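You operate a simulated robot arm through the tools that you are given. There is no shell and no other tool.

Carry out the task below with a simulated two-armed robot. There is one attempt and no reset: what you move stays moved.

Task
On the wash worktop top, fold the polishing cloth in half.

The check looks at the end state, three seconds after you hand in, the way a careful person would. Anything else that was tipped, shoved, dropped, spilled or broken makes it a failure. Flat cloth is picked up by pressing the open fingertips on it (5 to 10 N) and closing them slowly along it; thin cloth reads only 2 to 8 mm in the jaws.

Robot
Two 6-joint arms with two-finger parallel grippers on one trunk, on a base that moves. Base frame: it is fixed to the floor where the robot stands at the start and does not move with it; the origin is under the middle of the robot, x ahead of it, y to its left, z up; the surface under the hand at the start is at about z = 0.85. Lengths are in m, angles in degrees, forces in N, time in s.
The left shoulder is at the start at [0.28, 0.185, 1.055], the right one opposite. With the tool pointing down near the work surface each hand reaches from about 0.56 to 0.94 m from the robot's upright axis, wherever it stands, measured 20 degrees to its own side. Places, roughly: wash worktop top [0.6, -0.8, 0.8]. Payload 1.57 kg a hand.
The TCP of each hand is the grasp point between the finger pads, 0.03 m short of the fingertips. In the tool frame z runs along the fingers and y along their closing line. Largest opening 0.08 m; finger width 0.017, thickness 0.012; the body of the gripper, 0.04 by 0.082 m, starts 0.08 m behind the TCP.
Orientation is that of the tool frame in the base frame, as a unit quaternion [w, x, y, z]. With the fingers straight down and closing along the base's y, the tool's x points along the base's -x, its y along +y and its z along -z.

Tools
- The arms move only by the tool move_arm. It takes "left_steps", "right_steps" or both (then of equal length, played together; a hand with none holds still); each is a list of rows, each a list of 6 numbers: the shift along the tool's x, y, z in m, then the turn, a rotation vector about the tool's x, y, z in degrees. In form: [[tx, ty, tz, rx, ry, rz], ...]. A call has 1 to 20 rows; each row shifts and turns the commanded pose from where the row before left it, along the tool's axes as they then stand. "left_jaw" and "right_jaw" are, for a hand that has rows, the closure, from 0 (fully open) to 1 (shut), set as the call begins (left out, the last holds). Rows are played at 5 a second. More than 0.05 m and 8.6 degrees between two rows, or a gripper value outside its range, and nothing of the call is played. A pose out of reach is approached as far as the arm can. The call stops where the force on the tool passes 40 N (or 10 N more than at its start, if that is more) or the arm is blocked; 0.2 s more then pass. The fingers move at their own pace (about 0.153 m/s each) and stop on an object; they squeeze with about 35 N. The grip force told is the motor's: it shows also when the fingers shut on nothing. Time passes only in rows, and 0.2 s behind the last, so rows that do not move let the fingers close. It gives the time, the measured TCP pose, the force on the tool (base axes), the opening and the grip force at its end, in the units of the frame above (readings bear some noise), with the torque about the TCP (base axes, N m) and any sound that the robot's microphone picked up.
- Cameras (640 x 400 px; columns grow to the right, rows downward): "scene" is now at [0.2251, -0.0195, 1.4807]; the picture's right is [-0.27, -0.96, 0.00], its down [-0.83, 0.23, -0.50] and it looks along [0.48, -0.14, -0.87] (base axes); focal length 291 px, centre (320, 200). "left" rides on the left gripper at [0.072, 0.007, -0.122] in its tool frame; the picture's right is [-0.09, 1.00, 0.00], its down [-0.84, -0.08, -0.54] and it looks along [-0.54, -0.05, 0.84] (tool axes); focal length 238 px, centre (320, 200). "right" rides on the right gripper at [0.072, -0.007, -0.122] in its tool frame; the picture's right is [0.09, 1.00, 0.00], its down [-0.84, 0.08, -0.54] and it looks along [-0.54, 0.05, 0.84] (tool axes); focal length 238 px, centre (320, 200). There is no depth. A picture from a camera that has moved, and an enlarged one, comes with that camera's place and axes in the base frame and with its lens.
- grab_frame(camera): a new picture of that camera. It takes no simulated time.
- slide_trunk(by): slides the trunk up (or, below 0, down) by that many m; the arms and the scene camera ride with it, the base frame stays. It gives what a move gives, with no picture.
- steer(legs): drives the robot by 1 to 6 legs, each [ahead, turn to the left] in m and degrees, along the robot's own axes; the way and the turn of a leg run together, so that a leg with both is an arc; at most 1.5 m and 180 degrees a leg. The arms and the cameras ride along, it lands a little off, and it stops where it bumps. It gives what a move gives.
- head_to(pan, tilt): turns the head with the scene camera to pan (to the left, within 86 degrees either way) and tilt (down, from -29 to 69), counted from straight ahead of the robot. It gives what a move gives.
- close_up(camera, box): a new picture of the part [left, top, right, bottom] of that camera's present view, enlarged. It takes no simulated time.
- job_done(): hands the job in; it is judged then, once.

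Nothing tells you exact positions but the pictures and the camera data. Unless the task says otherwise, let go and move clear before handing in.

The tools are called after "Emit:" by a JSON object that holds its "method" and its "body". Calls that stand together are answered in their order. move_arm: Moves the arms, as the interface text tells. Its arguments: {"type":"object","properties":{"left_steps":{"type":"array"},"left_jaw":{"type":"number"},"right_steps":{"type":"array"},"right_jaw":{"type":"number"}},"required":[]} The other tools are called the same way: slide_trunk (by) moves the trunk up or down; steer (legs) drives the base; head_to (pan, tilt) turns the head that bears the scene camera; grab_frame (camera) takes a picture; close_up (camera, box) takes an enlarged picture of a part of a camera's view; job_done () hands the job in.

At the start:

```text
t: 0.0
left_tcp_pos: [0.5325, 0.0215, 1.0341]
left_tool_rot: [0.0, -0.001, 1.0, -0.001]
left_force: [-0.7, -0.2, -1.0]
left_moment: [-0.02, 0.01, -0.01]
left_opening: 0.08
left_grip_force: 0.1
right_tcp_pos: [0.4953, -0.3526, 1.077]
right_tool_rot: [0.0, 0.001, 1.0, -0.001]
right_force: [-0.3, 0.1, 0.9]
right_moment: [0.0, -0.03, 0.02]
right_opening: 0.0801
right_grip_force: 0.1
trunk travel left (down, up): [-0.75, 0.24]
robot x, y, heading: [0.0016, -0.0041, 0.1]
head pan, tilt (commanded): [-15.7, 60.0]
```

scene: 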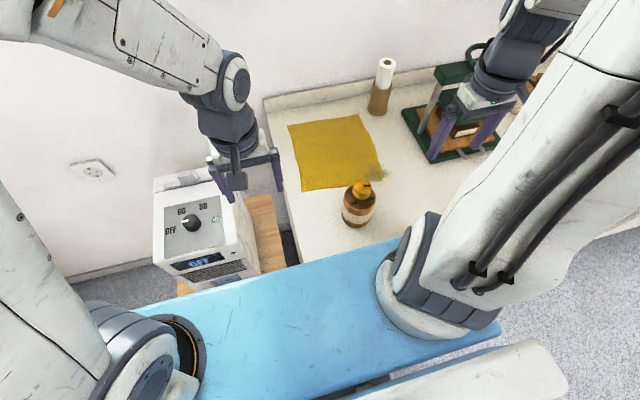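
right: 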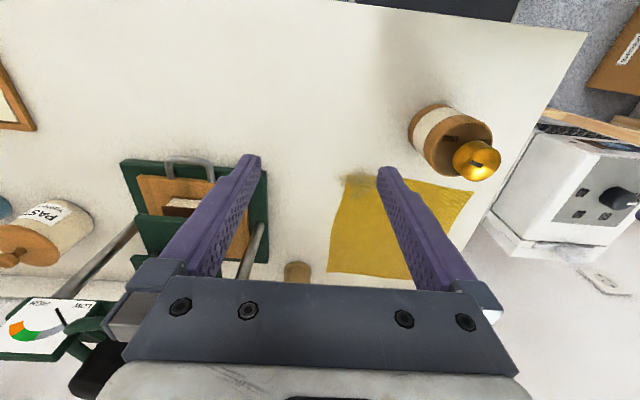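
left: 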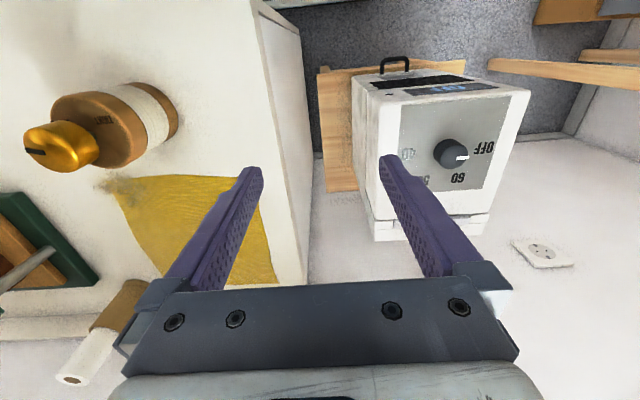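

I see a yellow cloth on a cream worktop, with a brown bottle near its near-right corner and a paper roll and a green press beyond. I estimate the cloth at x 0.6 to 0.84, y -0.09 to -0.32. I'll take closer pictures before moving anything.

Emit:
{"method": "close_up", "body": {"camera": "scene", "box": [260, 90, 420, 240]}}

Emit:
{"method": "close_up", "body": {"camera": "right", "box": [280, 80, 600, 300]}}

Emit:
{"method": "close_up", "body": {"camera": "left", "box": [0, 60, 320, 300]}}

```text
2.67 times, centred on (340, 165) of scene
camera zoom: at [0.2251, -0.0195, 1.4807], right [-0.27, -0.96, 0.0], down [-0.83, 0.23, -0.5], along [0.48, -0.14, -0.87], focal length 777 px, centre (267, 293)
```

zoom: 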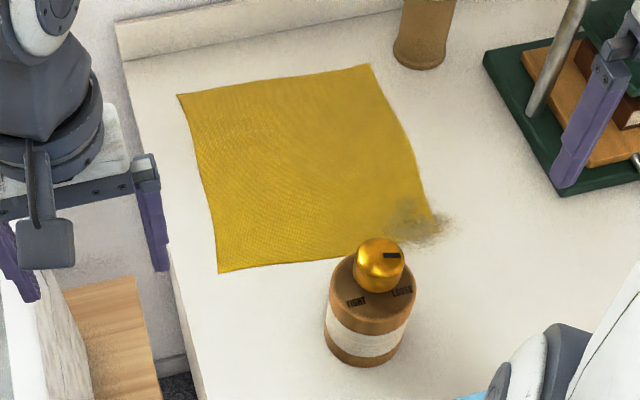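

```text
1.82 times, centred on (440, 190) of right
camera zoom: at [0.425, -0.3601, 1.1986], right [-0.09, 1.0, 0.0], down [0.84, 0.08, 0.54], along [0.54, 0.05, -0.84], focal length 433 px, centre (102, 218)
```

zoom: 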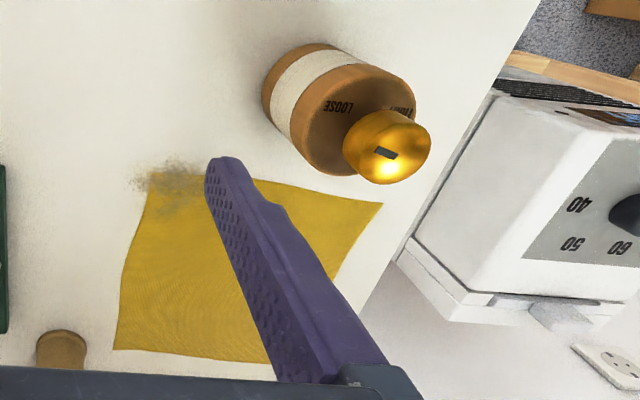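

```text
1.67 times, centred on (160, 180) of left
camera zoom: at [0.4591, 0.0273, 1.1568], right [0.09, 1.0, 0.0], down [0.84, -0.08, 0.54], along [0.54, -0.05, -0.84], focal length 397 px, centre (587, 233)
```

zoom: 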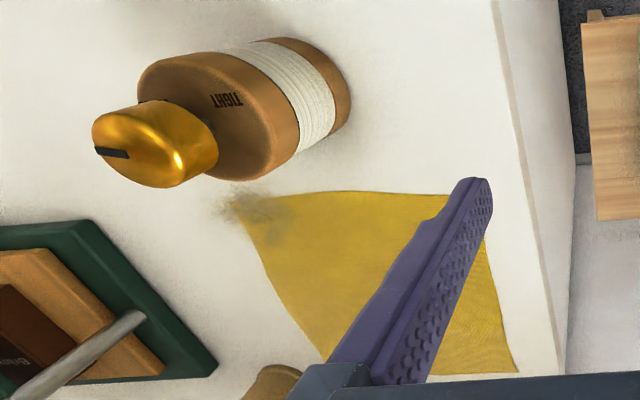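

The cloth is roughly square, about 0.23 by 0.22 m, at z≈0.85. Its corners are near (0.61,-0.08), (0.84,-0.09), (0.82,-0.31) and (0.59,-0.30), and the bottle stands near (0.515,-0.19). I'll look around with the head to see what the base and arms have to clear.

Emit:
{"method": "head_to", "body": {"pan": -15, "tilt": 35}}

Emit:
{"method": "grab_frame", "body": {"camera": "scene"}}

Emit:
{"method": "head_to", "body": {"pan": 30, "tilt": 55}}

Emit:
{"method": "grab_frame", "body": {"camera": "scene"}}

Emit:
{"method": "head_to", "body": {"pan": -50, "tilt": 60}}

Emit:
{"method": "grab_frame", "body": {"camera": "scene"}}

```text
t: 0.9
left_tcp_pos: [0.5317, 0.0203, 1.034]
left_tool_rot: [0.0, 0.0, 1.0, 0.001]
left_force: [-1.2, -0.4, -0.4]
left_moment: [0.02, -0.03, -0.03]
left_opening: 0.08
left_grip_force: 0.1
right_tcp_pos: [0.4965, -0.3531, 1.078]
right_tool_rot: [0.0, 0.0, 1.0, 0.0]
right_force: [0.8, -0.3, 0.8]
right_moment: [0.0, 0.01, 0.01]
right_opening: 0.0797
right_grip_force: 0.1
trunk travel left (down, up): [-0.75, 0.24]
robot x, y, heading: [-0.0009, -0.002, -0.1]
head pan, tilt (commanded): [-15.0, 35.0]
```

```text
taken
camera scene: at [0.2459, -0.0242, 1.5149], right [-0.26, -0.97, 0.0], down [-0.55, 0.15, -0.82], along [0.79, -0.21, -0.57], focal length 291 px, centre (320, 200)
```

scene: 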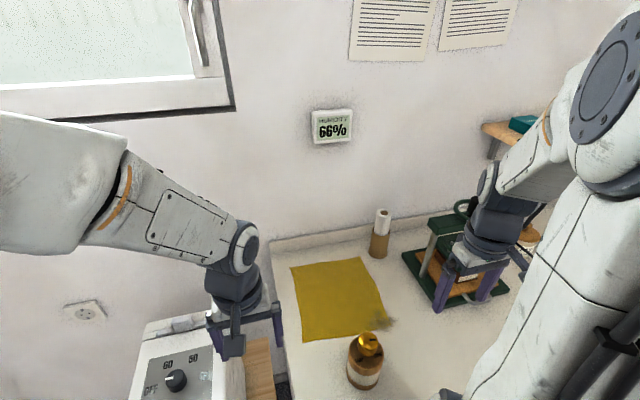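

```text
t: 2.0
left_tcp_pos: [0.5323, 0.0213, 1.0344]
left_tool_rot: [0.0, 0.0, 1.0, 0.0]
left_force: [-0.3, -0.3, -0.1]
left_moment: [0.01, -0.02, 0.01]
left_opening: 0.0801
left_grip_force: 0.1
right_tcp_pos: [0.4962, -0.3535, 1.0786]
right_tool_rot: [0.0, 0.0, 1.0, 0.0]
right_force: [0.4, -0.3, -0.1]
right_moment: [0.0, 0.01, 0.0]
right_opening: 0.08
right_grip_force: 0.1
trunk travel left (down, up): [-0.75, 0.24]
robot x, y, heading: [0.0015, -0.0049, -0.2]
head pan, tilt (commanded): [30.0, 55.0]
```

```text
taken
camera scene: at [0.2234, 0.0346, 1.4867], right [0.5, -0.87, 0.0], down [-0.71, -0.41, -0.57], along [0.5, 0.29, -0.82], focal length 291 px, centre (320, 200)
```

scene: 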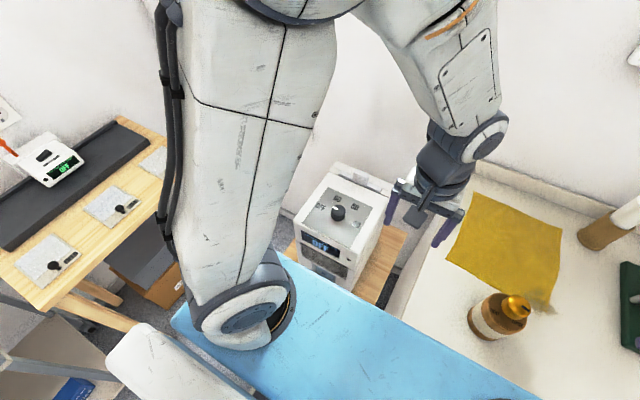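

```text
t: 3.5
left_tcp_pos: [0.5324, 0.0216, 1.0343]
left_tool_rot: [-0.001, 0.0, 1.0, 0.0]
left_force: [-0.3, 0.1, -0.1]
left_moment: [-0.02, -0.03, 0.0]
left_opening: 0.0799
left_grip_force: 0.2
right_tcp_pos: [0.4965, -0.3529, 1.0772]
right_tool_rot: [0.0, 0.0, 1.0, 0.0]
right_force: [0.2, -0.1, 0.2]
right_moment: [0.01, -0.03, -0.03]
right_opening: 0.0802
right_grip_force: 0.0
trunk travel left (down, up): [-0.75, 0.24]
robot x, y, heading: [0.0023, 0.0022, -0.1]
head pan, tilt (commanded): [-50.0, 60.0]
```

```text
taken
camera scene: at [0.2038, -0.0525, 1.4806], right [-0.77, -0.64, 0.0], down [-0.56, 0.66, -0.5], along [0.32, -0.38, -0.87], focal length 291 px, centre (320, 200)
```

scene: 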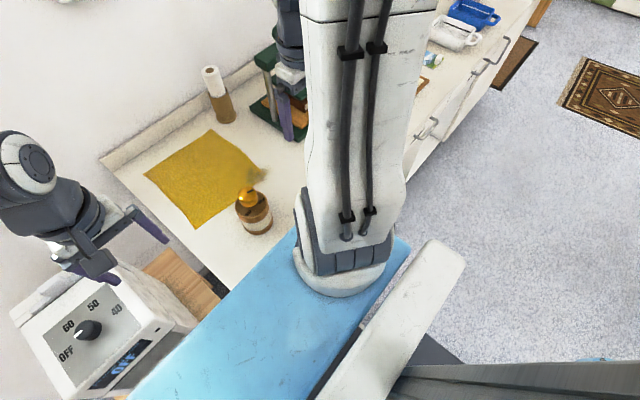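

The worktop's front edge is close to the robot's base, so I'll leave the base where it is. The paper roll stands near (0.845,-0.375), about 0.16 m tall, so the right hand must stay left of it. The plan is to pinch the far edge near both far corners and fold it over onto the near edge. First I'll bring both hands above the far edge, well up, to test reach.

Emit:
{"method": "move_arm", "body": {"left_steps": [[-0.036, -0.0177, 0, 0, 0, 0], [-0.036, -0.0177, 0, 0, 0, 0], [-0.036, -0.0177, 0, 0, 0, 0], [-0.036, -0.0177, 0, 0, 0, 0], [-0.036, -0.0177, 0, 0, 0, 0], [-0.036, -0.0177, 0, 0, 0, 0], [-0.036, -0.0177, 0, 0, 0, 0], [-0.036, -0.0177, 0, 0, 0, 0], [0, 0, 0, 0, 0, 0]], "right_steps": [[-0.0387, 0.0102, 0, 0, 0, 0], [-0.0387, 0.0102, 0, 0, 0, 0], [-0.0387, 0.0102, 0, 0, 0, 0], [-0.0387, 0.0102, 0, 0, 0, 0], [-0.0387, 0.0102, 0, 0, 0, 0], [-0.0387, 0.0102, 0, 0, 0, 0], [-0.0387, 0.0102, 0, 0, 0, 0], [-0.0387, 0.0102, 0, 0, 0, 0], [0, 0, 0, 0, 0, 0]]}}

Emit:
{"method": "head_to", "body": {"pan": -15, "tilt": 45}}

Emit:
{"method": "grab_frame", "body": {"camera": "scene"}}

Emit:
{"method": "grab_frame", "body": {"camera": "left"}}

Emit:
{"method": "grab_frame", "body": {"camera": "right"}}

```text
t: 5.5
left_tcp_pos: [0.8151, -0.1166, 1.0316]
left_tool_rot: [-0.002, 0.0, 1.0, 0.0]
left_force: [0.7, 0.4, -0.1]
left_moment: [0.0, 0.02, -0.02]
left_opening: 0.0799
left_grip_force: 0.0
left hand out of reach, approached as far as the arm can: row 8
right_tcp_pos: [0.807, -0.272, 1.0756]
right_tool_rot: [-0.001, 0.0, 1.0, 0.0]
right_force: [0.2, -0.6, 0.0]
right_moment: [0.0, 0.07, 0.02]
right_opening: 0.0801
right_grip_force: 0.0
trunk travel left (down, up): [-0.75, 0.24]
robot x, y, heading: [0.0016, -0.0043, -0.0]
head pan, tilt (commanded): [-50.0, 60.0]
```

```text
t: 6.5
left_tcp_pos: [0.8147, -0.1173, 1.0324]
left_tool_rot: [0.0, 0.0, 1.0, 0.0]
left_force: [0.0, -0.2, 1.2]
left_moment: [-0.01, -0.04, -0.01]
left_opening: 0.08
left_grip_force: 0.0
right_tcp_pos: [0.807, -0.2715, 1.0754]
right_tool_rot: [0.0, 0.0, 1.0, 0.0]
right_force: [-0.4, 0.6, 0.0]
right_moment: [0.02, 0.0, 0.0]
right_opening: 0.08
right_grip_force: 0.1
trunk travel left (down, up): [-0.75, 0.24]
robot x, y, heading: [-0.0001, -0.0015, 0.2]
head pan, tilt (commanded): [-15.0, 45.0]
```

```text
taken
camera scene: at [0.2395, -0.0226, 1.5001], right [-0.26, -0.97, 0.0], down [-0.68, 0.18, -0.71], along [0.68, -0.18, -0.71], focal length 291 px, centre (320, 200)
```

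scene: 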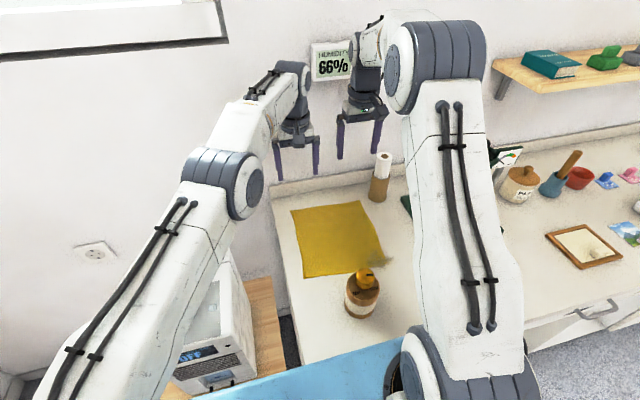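

```text
taken
camera left: at [0.7411, -0.1107, 1.155], right [0.09, 1.0, 0.0], down [0.84, -0.08, 0.54], along [0.54, -0.05, -0.84], focal length 238 px, centre (320, 200)
```

left: 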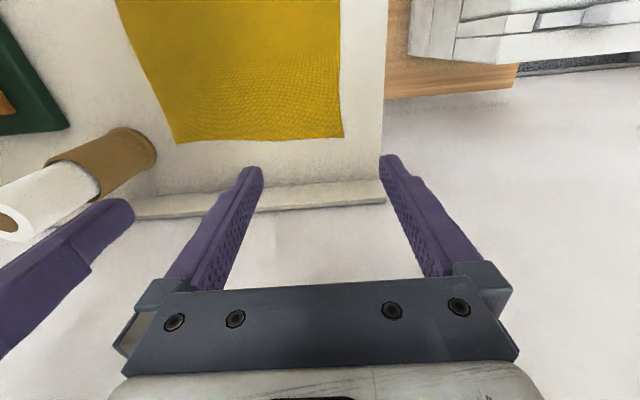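

```text
taken
camera right: at [0.7354, -0.2789, 1.1965], right [-0.09, 1.0, 0.0], down [0.84, 0.08, 0.54], along [0.54, 0.05, -0.84], focal length 238 px, centre (320, 200)
```

right: 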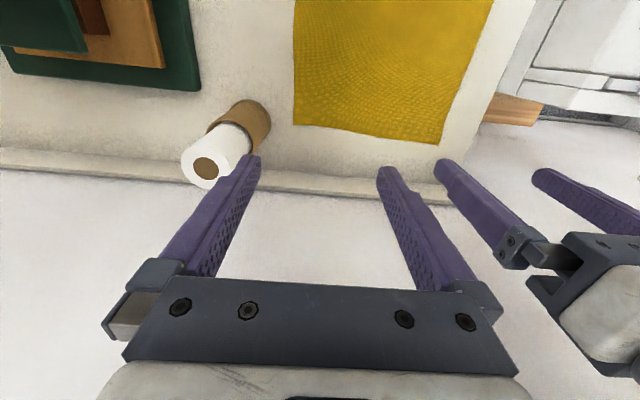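

Both far corners show clearly: FL≈(0.843,-0.089) and FR≈(0.832,-0.307), with the roll's near side around y≈-0.345. The left arm is just at its reach limit at this height and should reach farther lower down. I'll narrow the jaws and descend partway.

Emit:
{"method": "move_arm", "body": {"left_steps": [[0, 0, 0.0285, 0, 0, 0], [0, 0, 0.0285, 0, 0, 0], [0, 0, 0.0285, 0, 0, 0], [0, 0, 0.0285, 0, 0, 0], [0, 0, 0, 0, 0, 0]], "right_steps": [[0, 0, 0.039, 0, 0, 0], [0, 0, 0.039, 0, 0, 0], [0, 0, 0.039, 0, 0, 0], [0, 0, 0.039, 0, 0, 0], [0, 0, 0, 0, 0, 0]], "left_jaw": 0.45, "right_jaw": 0.45}}

Emit:
{"method": "grab_frame", "body": {"camera": "left"}}

Emit:
{"method": "grab_frame", "body": {"camera": "right"}}

Emit:
{"method": "grab_frame", "body": {"camera": "scene"}}

```text
t: 7.8
left_tcp_pos: [0.8127, -0.1158, 0.9195]
left_tool_rot: [0.0, -0.001, 1.0, 0.001]
left_force: [0.0, 0.1, 0.0]
left_moment: [-0.02, 0.0, -0.02]
left_opening: 0.0438
left_grip_force: 0.0
right_tcp_pos: [0.8052, -0.2698, 0.9219]
right_tool_rot: [0.0, 0.0, 1.0, 0.0]
right_force: [-0.2, 0.4, 1.0]
right_moment: [0.0, 0.02, 0.0]
right_opening: 0.0437
right_grip_force: 0.0
trunk travel left (down, up): [-0.75, 0.24]
robot x, y, heading: [0.0009, -0.0007, 0.3]
head pan, tilt (commanded): [-15.0, 45.0]
```

```text
taken
camera left: at [0.7404, -0.1096, 1.0422], right [0.09, 1.0, 0.0], down [0.84, -0.08, 0.54], along [0.54, -0.05, -0.84], focal length 238 px, centre (320, 200)
```

left: 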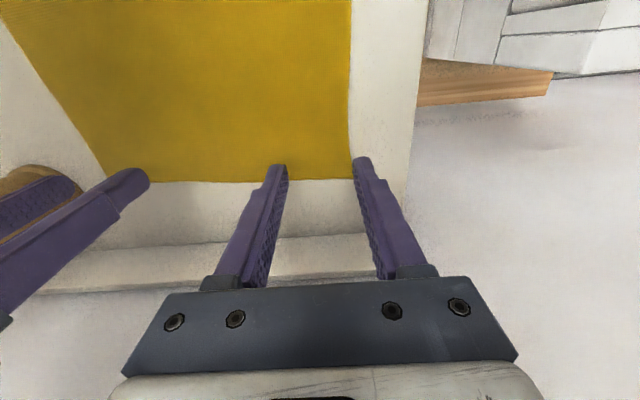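

```text
taken
camera right: at [0.7351, -0.2773, 1.0424], right [-0.09, 1.0, 0.0], down [0.84, 0.08, 0.54], along [0.54, 0.05, -0.84], focal length 238 px, centre (320, 200)
```

right: 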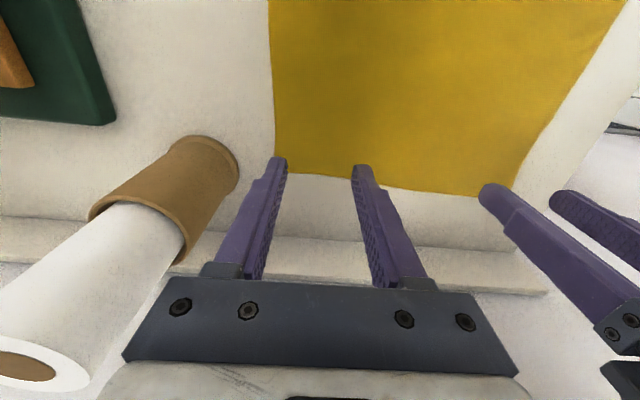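

```text
taken
camera scene: at [0.2398, -0.0226, 1.5001], right [-0.26, -0.97, 0.0], down [-0.68, 0.18, -0.71], along [0.68, -0.18, -0.71], focal length 291 px, centre (320, 200)
```

scene: 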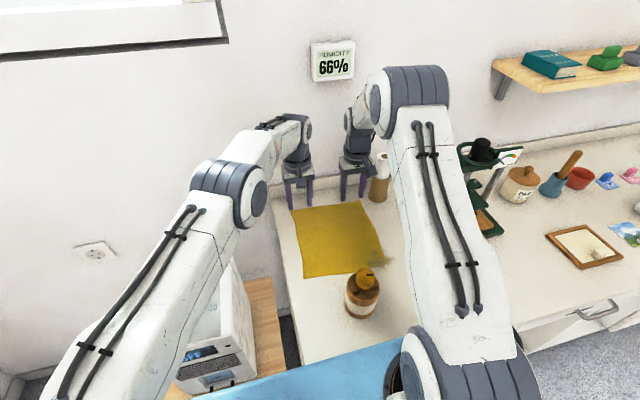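

The hands hang about 4 cm above the far edge and look well placed in y. I'll nudge both slightly outward in x and descend to just above the cloth.

Emit:
{"method": "move_arm", "body": {"left_steps": [[-0.007, -0.003, 0.008, 0, 0, 0], [-0.007, -0.003, 0.008, 0, 0, 0], [0, 0, 0.008, 0, 0, 0], [0, 0, 0, 0, 0, 0]], "right_steps": [[-0.008, -0.001, 0.008, 0, 0, 0], [-0.008, -0.001, 0.008, 0, 0, 0], [0, 0, 0.008, 0, 0, 0], [0, 0, 0, 0, 0, 0]]}}

Emit:
{"method": "grab_frame", "body": {"camera": "left"}}

Emit:
{"method": "grab_frame", "body": {"camera": "right"}}

```text
t: 8.8
left_tcp_pos: [0.822, -0.1209, 0.8947]
left_tool_rot: [0.0, 0.0, 1.0, 0.001]
left_force: [-0.3, 0.1, -0.3]
left_moment: [0.04, 0.01, 0.0]
left_opening: 0.0441
left_grip_force: 0.0
left hand out of reach, approached as far as the arm can: row 2
right_tcp_pos: [0.8223, -0.274, 0.8976]
right_tool_rot: [0.001, -0.001, 1.0, 0.001]
right_force: [0.1, -0.3, -0.1]
right_moment: [0.0, -0.02, -0.01]
right_opening: 0.0441
right_grip_force: 0.1
trunk travel left (down, up): [-0.75, 0.24]
robot x, y, heading: [-0.0008, -0.0033, -0.2]
head pan, tilt (commanded): [-15.0, 45.0]
```

```text
taken
camera left: at [0.7493, -0.1139, 1.0175], right [0.09, 1.0, 0.0], down [0.84, -0.08, 0.54], along [0.54, -0.05, -0.84], focal length 238 px, centre (320, 200)
```

left: 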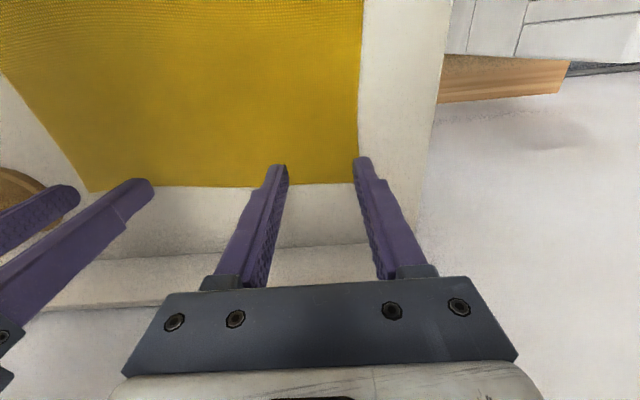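

```text
taken
camera right: at [0.7511, -0.281, 1.0188], right [-0.09, 1.0, 0.0], down [0.84, 0.08, 0.54], along [0.54, 0.05, -0.84], focal length 238 px, centre (320, 200)
```

right: 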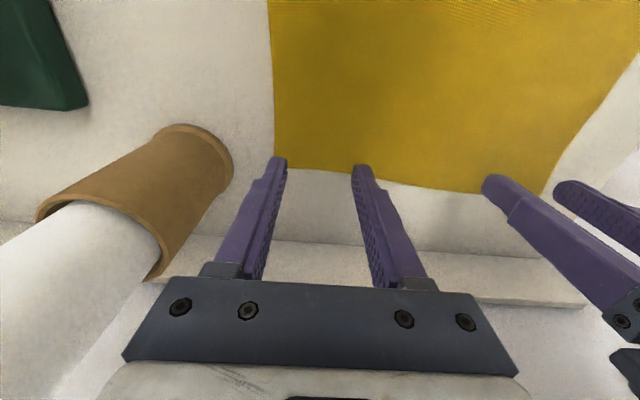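

The fingertips are about 1.5 cm above the far edge. I'll shift the left hand slightly inward so both its fingers land on the cloth, then come down 1 cm.

Emit:
{"method": "move_arm", "body": {"left_steps": [[0, -0.004, 0.004, 0, 0, 0], [-0.003, 0, 0.003, 0, 0, 0], [0, 0, 0.003, 0, 0, 0], [0, 0, 0, 0, 0, 0]], "right_steps": [[0, 0.003, 0.004, 0, 0, 0], [0, 0, 0.004, 0, 0, 0], [0, 0, 0.003, 0, 0, 0], [0, 0, 0, 0, 0, 0]], "left_jaw": 0.52, "right_jaw": 0.5}}

Emit:
{"method": "grab_frame", "body": {"camera": "left"}}

Emit:
{"method": "grab_frame", "body": {"camera": "right"}}

```text
t: 9.8
left_tcp_pos: [0.8199, -0.1222, 0.8849]
left_tool_rot: [0.0, 0.0, 1.0, 0.0]
left_force: [-0.4, 0.1, -0.3]
left_moment: [0.02, 0.01, -0.01]
left_opening: 0.0383
left_grip_force: 0.1
left hand out of reach, approached as far as the arm can: row 2
right_tcp_pos: [0.8215, -0.2694, 0.8875]
right_tool_rot: [0.0, -0.001, 1.0, -0.001]
right_force: [0.5, -0.9, -0.5]
right_moment: [-0.02, 0.01, 0.01]
right_opening: 0.0402
right_grip_force: 0.0
trunk travel left (down, up): [-0.75, 0.24]
robot x, y, heading: [-0.0009, 0.0012, 0.1]
head pan, tilt (commanded): [-15.0, 45.0]
```

```text
taken
camera left: at [0.748, -0.1153, 1.0076], right [0.09, 1.0, 0.0], down [0.84, -0.08, 0.54], along [0.54, -0.05, -0.84], focal length 238 px, centre (320, 200)
```

left: 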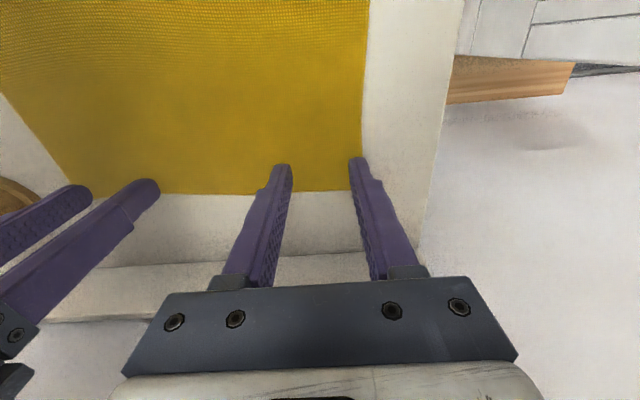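

```text
taken
camera right: at [0.7513, -0.2774, 1.0074], right [-0.09, 1.0, 0.0], down [0.84, 0.08, 0.54], along [0.54, 0.05, -0.84], focal length 238 px, centre (320, 200)
```

right: 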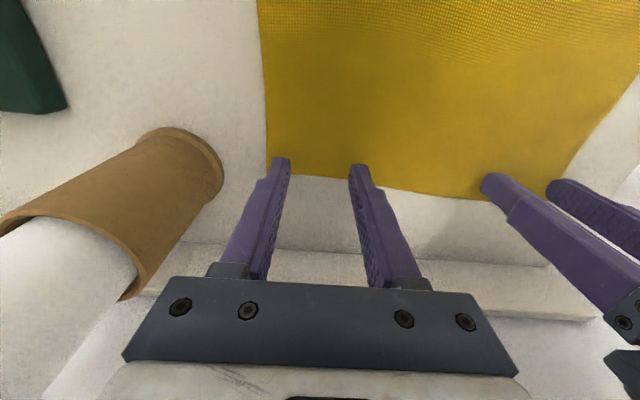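

Both finger pairs sit over the cloth just inside the far corners, a few millimetres up. Now I'll come down in small steps, watching the contact force.

Emit:
{"method": "move_arm", "body": {"left_steps": [[0, 0, 0.002, 0, 0, 0], [0, 0, 0.002, 0, 0, 0], [0, 0, 0, 0, 0, 0]], "right_steps": [[0, 0, 0.003, 0, 0, 0], [0, 0, 0.003, 0, 0, 0], [0, 0, 0, 0, 0, 0]]}}

```text
t: 10.6
left_tcp_pos: [0.8202, -0.121, 0.8815]
left_tool_rot: [0.0, 0.0, 1.0, 0.0]
left_force: [-0.1, 0.1, 1.5]
left_moment: [0.02, 0.03, -0.04]
left_opening: 0.0383
left_grip_force: 0.0
right_tcp_pos: [0.8221, -0.2711, 0.8814]
right_tool_rot: [0.001, 0.0, 1.0, 0.0]
right_force: [-0.1, -0.2, 5.5]
right_moment: [-0.01, 0.02, -0.02]
right_opening: 0.0399
right_grip_force: 0.1
trunk travel left (down, up): [-0.75, 0.24]
robot x, y, heading: [-0.0032, -0.0004, 0.2]
head pan, tilt (commanded): [-15.0, 45.0]
```

Contact is starting: the right hand reads 5.5 N and the left 1.5 N, so the surface is near z≈0.851. I'll press slightly more with each.

Emit:
{"method": "move_arm", "body": {"left_steps": [[0, 0, 0.001, 0, 0, 0], [0, 0, 0, 0, 0, 0]], "right_steps": [[0, 0, 0.0004, 0, 0, 0], [0, 0, 0, 0, 0, 0]]}}

```text
t: 11.2
left_tcp_pos: [0.8208, -0.1223, 0.8818]
left_tool_rot: [0.001, 0.0, 1.0, 0.0]
left_force: [-1.4, 0.5, 7.2]
left_moment: [0.17, 0.0, 0.01]
left_opening: 0.0384
left_grip_force: 0.2
right_tcp_pos: [0.8221, -0.2701, 0.8811]
right_tool_rot: [0.001, 0.0, 1.0, -0.001]
right_force: [1.5, 0.6, 6.9]
right_moment: [-0.06, -0.07, 0.04]
right_opening: 0.0399
right_grip_force: 0.0
trunk travel left (down, up): [-0.75, 0.24]
robot x, y, heading: [-0.0017, -0.0029, 0.2]
head pan, tilt (commanded): [-15.0, 45.0]
```

Both hands press with about 7 N. I'll close the jaws in small increments to gather the cloth.

Emit:
{"method": "move_arm", "body": {"left_steps": [[0, 0, 0, 0, 0, 0]], "right_steps": [[0, 0, 0, 0, 0, 0]], "left_jaw": 0.58, "right_jaw": 0.56}}

Emit:
{"method": "move_arm", "body": {"left_steps": [[0, 0, 0, 0, 0, 0]], "right_steps": [[0, 0, 0, 0, 0, 0]], "left_jaw": 0.64, "right_jaw": 0.62}}

Emit:
{"method": "close_up", "body": {"camera": "left", "box": [200, 100, 440, 250]}}

Emit:
{"method": "close_up", "body": {"camera": "right", "box": [200, 100, 440, 250]}}

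```text
t: 11.6
left_tcp_pos: [0.8213, -0.1213, 0.881]
left_tool_rot: [0.0, 0.0, 1.0, 0.0]
left_force: [0.4, -0.5, 6.9]
left_moment: [0.08, -0.02, -0.02]
left_opening: 0.0318
left_grip_force: 0.1
right_tcp_pos: [0.822, -0.2713, 0.8821]
right_tool_rot: [0.002, 0.0, 1.0, 0.0]
right_force: [0.0, 1.2, 9.1]
right_moment: [-0.05, -0.02, -0.03]
right_opening: 0.0337
right_grip_force: 0.1
trunk travel left (down, up): [-0.75, 0.24]
robot x, y, heading: [-0.0033, -0.0008, 0.1]
head pan, tilt (commanded): [-15.0, 45.0]
```

```text
t: 11.9
left_tcp_pos: [0.8201, -0.1217, 0.8817]
left_tool_rot: [0.001, 0.0, 1.0, 0.0]
left_force: [0.2, -0.7, 9.4]
left_moment: [0.09, -0.01, -0.01]
left_opening: 0.0267
left_grip_force: 0.0
right_tcp_pos: [0.8206, -0.27, 0.881]
right_tool_rot: [0.0, 0.0, 1.0, 0.0]
right_force: [-0.1, 1.3, 9.4]
right_moment: [-0.04, -0.03, 0.04]
right_opening: 0.0288
right_grip_force: 0.2
trunk travel left (down, up): [-0.75, 0.24]
robot x, y, heading: [-0.0004, -0.0024, 0.1]
head pan, tilt (commanded): [-15.0, 45.0]
```

```text
2.67 times, centred on (320, 175) of left
camera zoom: at [0.7475, -0.1155, 1.0036], right [0.09, 1.0, 0.0], down [0.84, -0.08, 0.54], along [0.54, -0.05, -0.84], focal length 636 px, centre (320, 267)
```

zoom: 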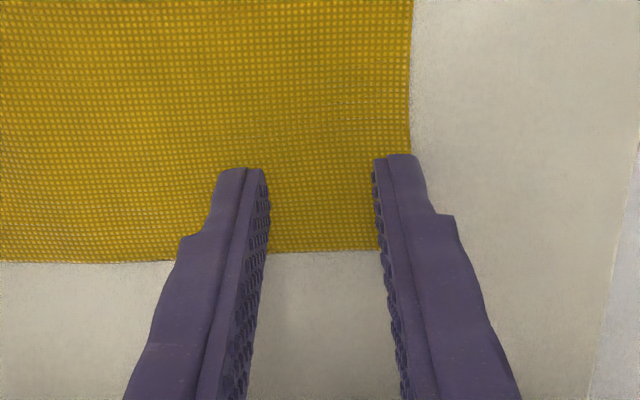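

```text
2.67 times, centred on (320, 175) of right
camera zoom: at [0.7499, -0.2775, 1.0019], right [-0.09, 1.0, 0.0], down [0.84, 0.08, 0.54], along [0.54, 0.05, -0.84], focal length 636 px, centre (320, 267)
```

zoom: 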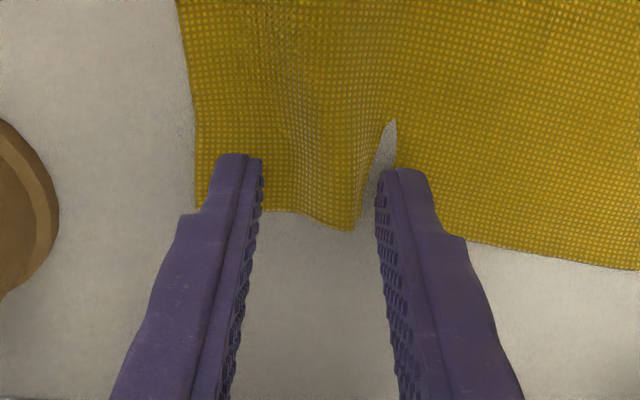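

On the right, the cloth is buckling up between the fingers. On the left it still looks flat, with the fingers sliding or just starting. I'll keep closing in small steps.

Emit:
{"method": "move_arm", "body": {"left_steps": [[0, 0, 0, 0, 0, 0]], "right_steps": [[0, 0, 0, 0, 0, 0]], "left_jaw": 0.7, "right_jaw": 0.68}}

Emit:
{"method": "move_arm", "body": {"left_steps": [[0, 0, 0, 0, 0, 0]], "right_steps": [[0, 0, 0, 0, 0, 0]], "left_jaw": 0.76, "right_jaw": 0.74}}

Emit:
{"method": "close_up", "body": {"camera": "left", "box": [200, 100, 440, 250]}}

Emit:
{"method": "close_up", "body": {"camera": "right", "box": [200, 100, 440, 250]}}

```text
t: 12.3
left_tcp_pos: [0.8209, -0.1215, 0.8819]
left_tool_rot: [0.002, 0.0, 1.0, 0.0]
left_force: [0.4, -1.4, 10.8]
left_moment: [0.1, -0.04, 0.0]
left_opening: 0.0216
left_grip_force: 0.1
right_tcp_pos: [0.8206, -0.2713, 0.8811]
right_tool_rot: [0.001, 0.0, 1.0, 0.0]
right_force: [-0.6, 0.4, 9.6]
right_moment: [0.02, 0.0, -0.03]
right_opening: 0.0239
right_grip_force: 0.1
trunk travel left (down, up): [-0.75, 0.24]
robot x, y, heading: [0.0011, 0.0018, -0.2]
head pan, tilt (commanded): [-15.0, 45.0]
```

```text
t: 12.8
left_tcp_pos: [0.8195, -0.1224, 0.8815]
left_tool_rot: [0.001, 0.0, 1.0, 0.0]
left_force: [0.0, -0.8, 11.2]
left_moment: [0.04, 0.0, 0.0]
left_opening: 0.0166
left_grip_force: 0.0
right_tcp_pos: [0.8221, -0.2701, 0.8808]
right_tool_rot: [0.0, 0.0, 1.0, 0.001]
right_force: [-0.1, 1.1, 10.4]
right_moment: [-0.02, -0.04, -0.04]
right_opening: 0.0188
right_grip_force: 0.0
trunk travel left (down, up): [-0.75, 0.24]
robot x, y, heading: [0.0028, 0.0013, 0.1]
head pan, tilt (commanded): [-15.0, 45.0]
```

```text
2.67 times, centred on (320, 175) of left
camera zoom: at [0.7474, -0.1153, 1.0036], right [0.09, 1.0, 0.0], down [0.84, -0.08, 0.54], along [0.54, -0.05, -0.84], focal length 636 px, centre (320, 267)
```

zoom: 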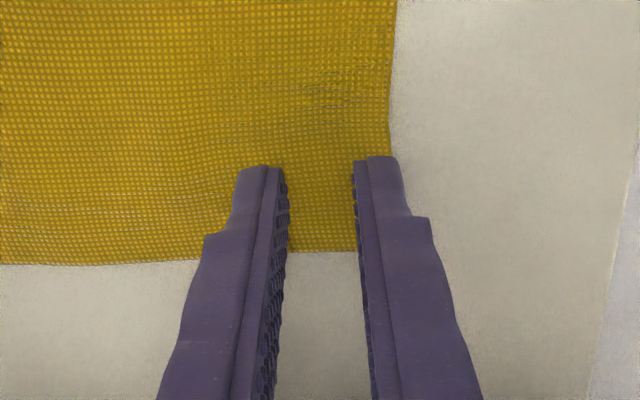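

```text
2.67 times, centred on (320, 175) of right
camera zoom: at [0.7498, -0.2774, 1.0019], right [-0.09, 1.0, 0.0], down [0.84, 0.08, 0.54], along [0.54, 0.05, -0.84], focal length 636 px, centre (320, 267)
```

zoom: 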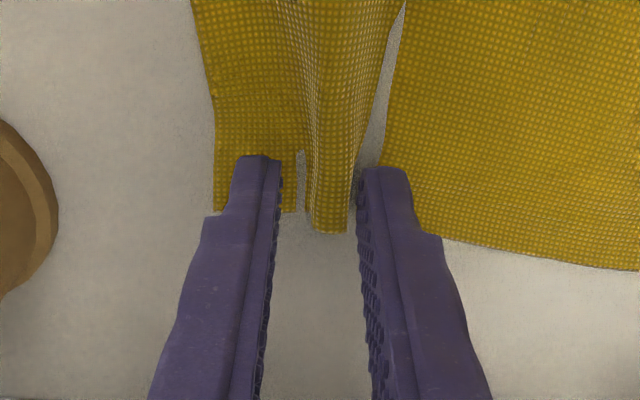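

On the right, a ridge stands cleanly between the fingers. On the left, the outer finger drags the cloth edge inward, but no ridge shows yet. I'll keep closing.

Emit:
{"method": "move_arm", "body": {"left_steps": [[0, 0, 0, 0, 0, 0]], "right_steps": [[0, 0, 0, 0, 0, 0]], "left_jaw": 0.82, "right_jaw": 0.82}}

Emit:
{"method": "move_arm", "body": {"left_steps": [[0, 0, 0, 0, 0, 0]], "right_steps": [[0, 0, 0, 0, 0, 0]], "left_jaw": 0.88, "right_jaw": 0.9}}

Emit:
{"method": "close_up", "body": {"camera": "left", "box": [200, 100, 440, 250]}}

Emit:
{"method": "close_up", "body": {"camera": "right", "box": [200, 100, 440, 250]}}

```text
t: 13.2
left_tcp_pos: [0.8209, -0.1205, 0.8805]
left_tool_rot: [0.001, 0.0, 1.0, 0.0]
left_force: [0.3, -0.9, 10.2]
left_moment: [0.04, -0.01, -0.01]
left_opening: 0.0117
left_grip_force: 0.1
right_tcp_pos: [0.8214, -0.2705, 0.8817]
right_tool_rot: [0.001, -0.001, 1.0, 0.0]
right_force: [-0.3, 1.5, 11.1]
right_moment: [0.0, 0.0, -0.01]
right_opening: 0.0127
right_grip_force: 0.2
trunk travel left (down, up): [-0.75, 0.24]
robot x, y, heading: [0.0025, 0.0029, 0.0]
head pan, tilt (commanded): [-15.0, 45.0]
```

```text
t: 13.6
left_tcp_pos: [0.8216, -0.122, 0.8815]
left_tool_rot: [0.001, 0.0, 1.0, 0.0]
left_force: [0.3, -0.7, 12.3]
left_moment: [0.07, -0.03, -0.03]
left_opening: 0.0073
left_grip_force: 0.1
right_tcp_pos: [0.8199, -0.2697, 0.8819]
right_tool_rot: [0.002, 0.001, 1.0, 0.0]
right_force: [0.0, 0.9, 11.1]
right_moment: [0.0, -0.01, 0.03]
right_opening: 0.009
right_grip_force: 1.3
trunk travel left (down, up): [-0.75, 0.24]
robot x, y, heading: [0.0015, 0.0031, -0.1]
head pan, tilt (commanded): [-15.0, 45.0]
```

```text
2.67 times, centred on (320, 175) of left
camera zoom: at [0.7474, -0.1153, 1.0036], right [0.09, 1.0, 0.0], down [0.84, -0.08, 0.54], along [0.54, -0.05, -0.84], focal length 636 px, centre (320, 267)
```

zoom: 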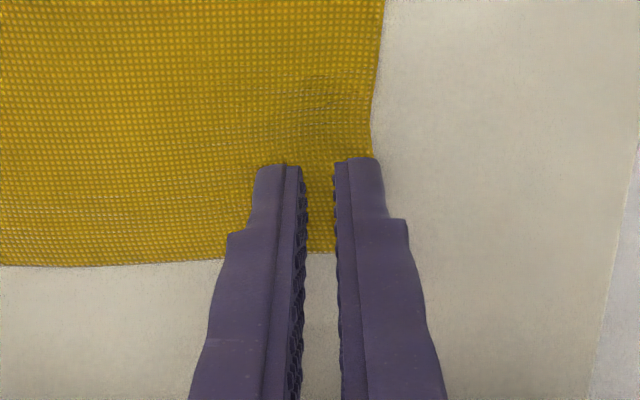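

```text
2.67 times, centred on (320, 175) of right
camera zoom: at [0.7498, -0.2774, 1.0019], right [-0.09, 1.0, 0.0], down [0.84, 0.08, 0.54], along [0.54, 0.05, -0.84], focal length 636 px, centre (320, 267)
```

zoom: 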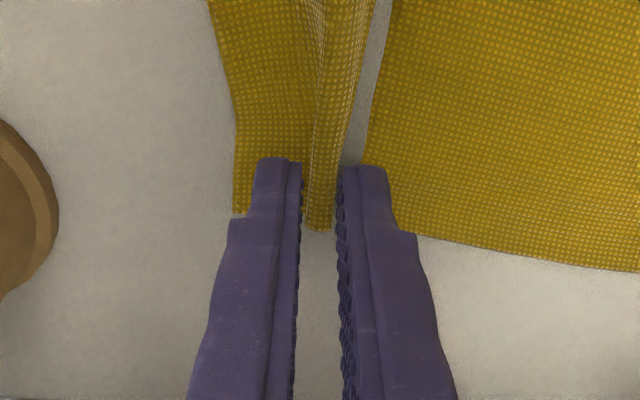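

The right hand is gripping the ridge at 9 mm. The left is nearly shut with no visible ridge. I'll shut both and see.

Emit:
{"method": "move_arm", "body": {"left_steps": [[0, 0, 0, 0, 0, 0], [0, 0, 0, 0, 0, 0]], "right_steps": [[0, 0, 0, 0, 0, 0], [0, 0, 0, 0, 0, 0]], "left_jaw": 1.0, "right_jaw": 1.0}}

Emit:
{"method": "close_up", "body": {"camera": "left", "box": [200, 100, 440, 250]}}

Emit:
{"method": "close_up", "body": {"camera": "right", "box": [200, 100, 440, 250]}}

```text
t: 14.2
left_tcp_pos: [0.8206, -0.122, 0.8818]
left_tool_rot: [0.001, 0.0, 1.0, 0.0]
left_force: [0.1, 1.9, 13.8]
left_moment: [0.06, -0.04, 0.0]
left_opening: 0.0001
left_grip_force: 21.3
right_tcp_pos: [0.8223, -0.2696, 0.8823]
right_tool_rot: [0.001, 0.0, 1.0, 0.0]
right_force: [-0.4, 0.1, 10.8]
right_moment: [-0.04, 0.0, 0.02]
right_opening: 0.0057
right_grip_force: 26.1
trunk travel left (down, up): [-0.75, 0.24]
robot x, y, heading: [-0.0055, -0.0002, 0.2]
head pan, tilt (commanded): [-15.0, 45.0]
```

```text
2.67 times, centred on (320, 175) of left
camera zoom: at [0.7474, -0.1149, 1.0036], right [0.09, 1.0, 0.0], down [0.84, -0.08, 0.54], along [0.54, -0.05, -0.84], focal length 636 px, centre (320, 267)
```

zoom: 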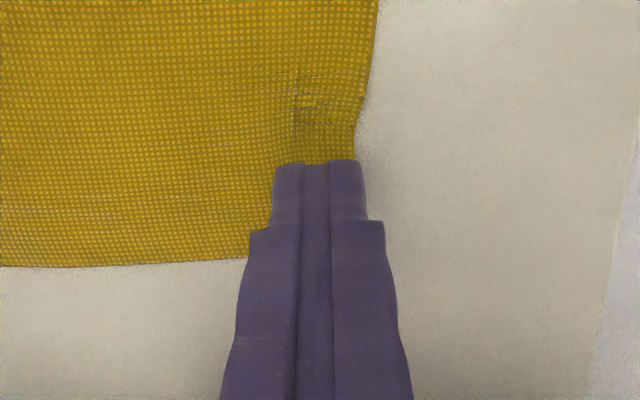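

```text
2.67 times, centred on (320, 175) of right
camera zoom: at [0.7497, -0.2773, 1.002], right [-0.09, 1.0, 0.0], down [0.84, 0.08, 0.54], along [0.54, 0.05, -0.84], focal length 636 px, centre (320, 267)
```

zoom: 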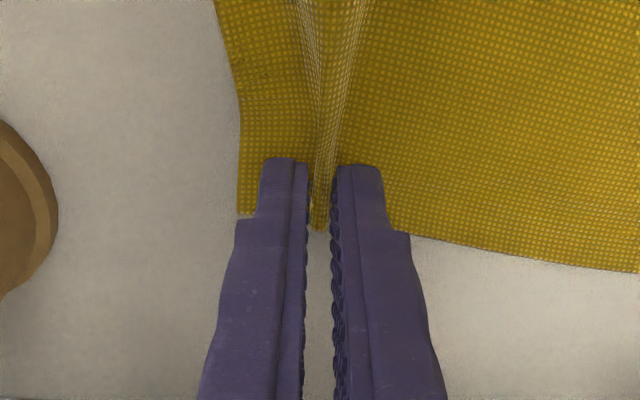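

The right hand holds the ridge at 5.7 mm. The left fingers slid over the cloth and shut on nothing. I'll raise and reopen the left hand, then look at the corner before trying again.

Emit:
{"method": "move_arm", "body": {"left_steps": [[0, 0, -0.01, 0, 0, 0], [0, 0, -0.01, 0, 0, 0], [0, 0, 0, 0, 0, 0]]}}

Emit:
{"method": "move_arm", "body": {"left_steps": [[0, 0, 0, 0, 0, 0], [0, 0, 0, 0, 0, 0]], "left_jaw": 0.4}}

Emit:
{"method": "close_up", "body": {"camera": "left", "box": [200, 100, 440, 250]}}

Emit:
{"method": "grab_frame", "body": {"camera": "scene"}}

```text
t: 14.9
left_tcp_pos: [0.8187, -0.121, 0.9015]
left_tool_rot: [0.0, 0.0, 1.0, 0.0]
left_force: [-0.6, -1.0, -0.3]
left_moment: [0.0, 0.01, 0.01]
left_opening: 0.0
left_grip_force: 21.3
right_tcp_pos: [0.8213, -0.2705, 0.8803]
right_tool_rot: [0.001, 0.0, 1.0, 0.0]
right_force: [-2.6, 0.9, 15.2]
right_moment: [-0.01, 0.07, -0.02]
right_opening: 0.0058
right_grip_force: 26.0
trunk travel left (down, up): [-0.75, 0.24]
robot x, y, heading: [0.0011, -0.0006, 0.3]
head pan, tilt (commanded): [-15.0, 45.0]
```

```text
t: 15.6
left_tcp_pos: [0.8205, -0.1217, 0.9018]
left_tool_rot: [0.0, 0.001, 1.0, 0.0]
left_force: [-0.3, -0.4, 0.3]
left_moment: [0.02, 0.0, -0.01]
left_opening: 0.0478
left_grip_force: 0.1
right_tcp_pos: [0.821, -0.2711, 0.8811]
right_tool_rot: [0.001, 0.0, 1.0, 0.0]
right_force: [-2.6, 0.0, 16.6]
right_moment: [0.0, 0.07, -0.02]
right_opening: 0.0056
right_grip_force: 25.9
trunk travel left (down, up): [-0.75, 0.24]
robot x, y, heading: [-0.0001, 0.0032, -0.1]
head pan, tilt (commanded): [-15.0, 45.0]
```

```text
2.67 times, centred on (320, 175) of left
camera zoom: at [0.7475, -0.1145, 1.0232], right [0.09, 1.0, 0.0], down [0.84, -0.08, 0.54], along [0.54, -0.05, -0.84], focal length 636 px, centre (320, 267)
```

zoom: 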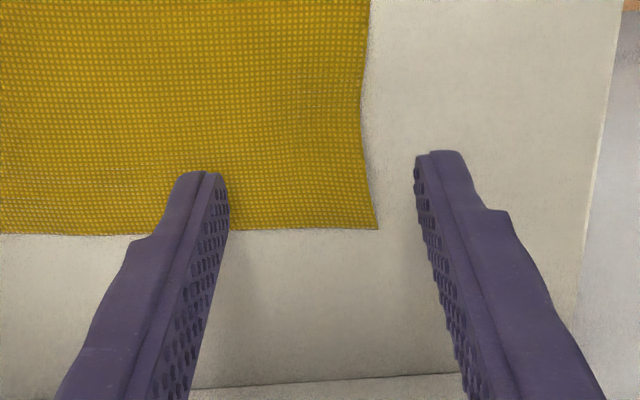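

```text
taken
camera scene: at [0.2386, -0.0222, 1.5003], right [-0.26, -0.97, 0.0], down [-0.68, 0.18, -0.71], along [0.68, -0.18, -0.71], focal length 291 px, centre (320, 200)
```

scene: 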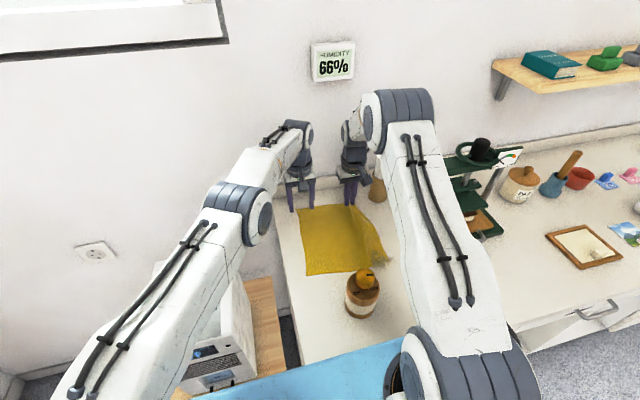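

The left corner of the cloth now sits near (0.846,-0.105). I'll tilt the left tool a little forward for reach, shift it inward so both fingers land on cloth, and press again. I'll ease the right hand's pressing slightly at the same time.

Emit:
{"method": "move_arm", "body": {"left_steps": [[0, 0, 0, 0, -8, 0], [-0.003, -0.01, 0.001, 0, 0, 0], [0, -0.009, 0.005, 0, 0, 0], [0, 0, 0, 0, 0, 0]], "right_steps": [[0, 0, -0.0005, 0, 0, 0], [0, 0, -0.0005, 0, 0, 0], [0, 0, 0, 0, 0, 0], [0, 0, 0, 0, 0, 0]], "left_jaw": 0.5}}

Emit:
{"method": "close_up", "body": {"camera": "left", "box": [200, 100, 440, 250]}}

```text
t: 16.6
left_tcp_pos: [0.8247, -0.1412, 0.8956]
left_tool_rot: [0.069, 0.0, 0.998, 0.0]
left_force: [-0.9, -0.5, 0.5]
left_moment: [-0.03, -0.02, 0.01]
left_opening: 0.0401
left_grip_force: 0.0
right_tcp_pos: [0.8213, -0.2687, 0.8814]
right_tool_rot: [0.0, 0.001, 1.0, 0.0]
right_force: [-1.3, 0.0, 8.5]
right_moment: [-0.01, 0.04, 0.02]
right_opening: 0.0057
right_grip_force: 26.0
trunk travel left (down, up): [-0.75, 0.24]
robot x, y, heading: [0.0005, 0.0003, 0.4]
head pan, tilt (commanded): [-15.0, 45.0]
```

```text
2.67 times, centred on (320, 175) of left
camera zoom: at [0.7356, -0.1343, 1.0063], right [0.09, 1.0, 0.01], down [0.75, -0.08, 0.65], along [0.65, -0.05, -0.76], focal length 636 px, centre (320, 267)
```

zoom: 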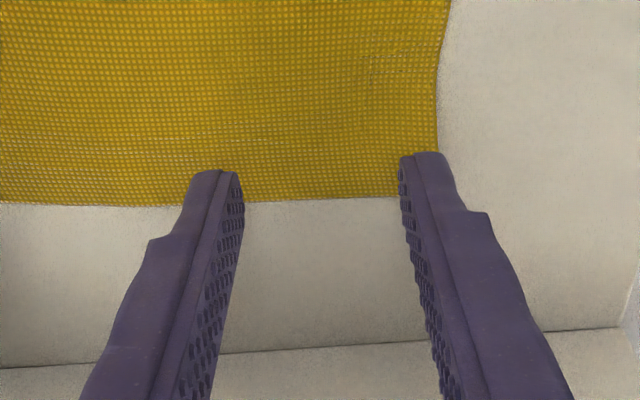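

The left fingers are now over the cloth just inside the corner and within reach. I'll lower them to contact.

Emit:
{"method": "move_arm", "body": {"left_steps": [[0.00056, 0, 0.00396, 0, 0, 0], [0.00056, 0, 0.00396, 0, 0, 0], [0.00056, 0, 0.00396, 0, 0, 0], [0.00014, 0, 0.001, 0, 0, 0], [0, 0, 0, 0, 0, 0]]}}

```text
t: 17.8
left_tcp_pos: [0.825, -0.1398, 0.8817]
left_tool_rot: [0.07, 0.0, 0.998, 0.0]
left_force: [-0.4, 1.2, 2.6]
left_moment: [0.03, -0.01, 0.01]
left_opening: 0.0401
left_grip_force: 0.2
right_tcp_pos: [0.8225, -0.269, 0.8803]
right_tool_rot: [-0.001, 0.0, 1.0, 0.0]
right_force: [-1.5, -0.1, 3.7]
right_moment: [0.04, 0.06, -0.05]
right_opening: 0.0053
right_grip_force: 25.8
trunk travel left (down, up): [-0.75, 0.24]
robot x, y, heading: [0.0012, 0.0027, -0.3]
head pan, tilt (commanded): [-15.0, 45.0]
```

Left contact is 2.6 N. I'll press about 0.6 mm more and start closing slowly.

Emit:
{"method": "move_arm", "body": {"left_steps": [[0.0001, 0, 0.0006, 0, 0, 0], [0, 0, 0, 0, 0, 0]]}}

Emit:
{"method": "move_arm", "body": {"left_steps": [[0, 0, 0, 0, 0, 0]], "left_jaw": 0.54}}

Emit:
{"method": "move_arm", "body": {"left_steps": [[0, 0, 0, 0, 0, 0]], "left_jaw": 0.58}}

Emit:
{"method": "move_arm", "body": {"left_steps": [[0, 0, 0, 0, 0, 0]], "left_jaw": 0.62}}

Emit:
{"method": "close_up", "body": {"camera": "left", "box": [200, 100, 440, 250]}}

```text
t: 18.4
left_tcp_pos: [0.8241, -0.1413, 0.8822]
left_tool_rot: [0.07, 0.0, 0.998, 0.0]
left_force: [-1.0, -0.1, 6.4]
left_moment: [0.19, 0.09, 0.03]
left_opening: 0.0401
left_grip_force: 0.1
right_tcp_pos: [0.8216, -0.2705, 0.8817]
right_tool_rot: [0.0, 0.0, 1.0, 0.0]
right_force: [-0.7, 0.1, 1.9]
right_moment: [0.0, 0.01, 0.0]
right_opening: 0.0019
right_grip_force: 23.7
trunk travel left (down, up): [-0.75, 0.24]
robot x, y, heading: [-0.0018, 0.0002, 0.1]
head pan, tilt (commanded): [-15.0, 45.0]
```

```text
t: 18.8
left_tcp_pos: [0.8244, -0.1407, 0.8822]
left_tool_rot: [0.07, 0.0, 0.998, 0.001]
left_force: [1.0, -1.2, 6.5]
left_moment: [0.14, 0.01, 0.01]
left_opening: 0.0357
left_grip_force: 0.1
right_tcp_pos: [0.8208, -0.2701, 0.8813]
right_tool_rot: [0.0, 0.0, 1.0, 0.0]
right_force: [0.4, 0.9, 2.5]
right_moment: [0.03, 0.01, 0.01]
right_opening: 0.002
right_grip_force: 23.7
trunk travel left (down, up): [-0.75, 0.24]
robot x, y, heading: [0.0, 0.0027, 0.1]
head pan, tilt (commanded): [-15.0, 45.0]
```

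```text
t: 19.1
left_tcp_pos: [0.8254, -0.1406, 0.8811]
left_tool_rot: [0.07, 0.0, 0.998, 0.0]
left_force: [0.1, -1.1, 8.6]
left_moment: [0.1, 0.0, 0.01]
left_opening: 0.0327
left_grip_force: 0.1
right_tcp_pos: [0.822, -0.2698, 0.8815]
right_tool_rot: [0.0, 0.0, 1.0, 0.0]
right_force: [-0.1, -0.4, 1.0]
right_moment: [0.01, 0.05, 0.01]
right_opening: 0.0019
right_grip_force: 23.7
trunk travel left (down, up): [-0.75, 0.24]
robot x, y, heading: [0.0028, -0.001, -0.2]
head pan, tilt (commanded): [-15.0, 45.0]
```

```text
t: 19.6
left_tcp_pos: [0.8239, -0.141, 0.8822]
left_tool_rot: [0.07, 0.0, 0.998, 0.0]
left_force: [-0.1, -0.9, 10.3]
left_moment: [0.09, 0.02, 0.03]
left_opening: 0.0288
left_grip_force: 0.1
right_tcp_pos: [0.8217, -0.2694, 0.8807]
right_tool_rot: [0.001, 0.0, 1.0, 0.001]
right_force: [0.4, 0.6, 1.2]
right_moment: [0.01, 0.02, 0.01]
right_opening: 0.0021
right_grip_force: 23.3
trunk travel left (down, up): [-0.75, 0.24]
robot x, y, heading: [-0.0012, -0.0002, 0.1]
head pan, tilt (commanded): [-15.0, 45.0]
```

```text
2.67 times, centred on (320, 175) of left
camera zoom: at [0.7355, -0.1342, 0.9932], right [0.09, 1.0, 0.01], down [0.75, -0.08, 0.65], along [0.65, -0.05, -0.76], focal length 636 px, centre (320, 267)
```

zoom: 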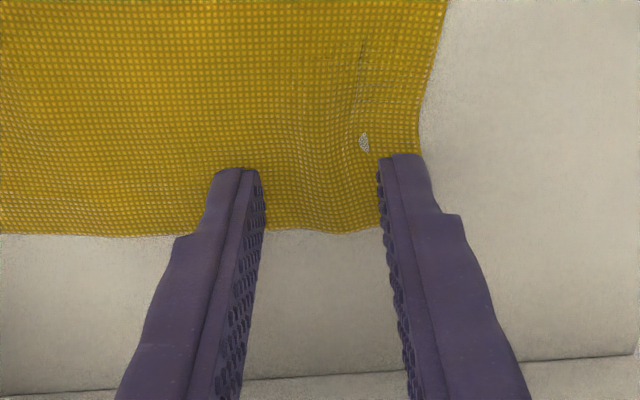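

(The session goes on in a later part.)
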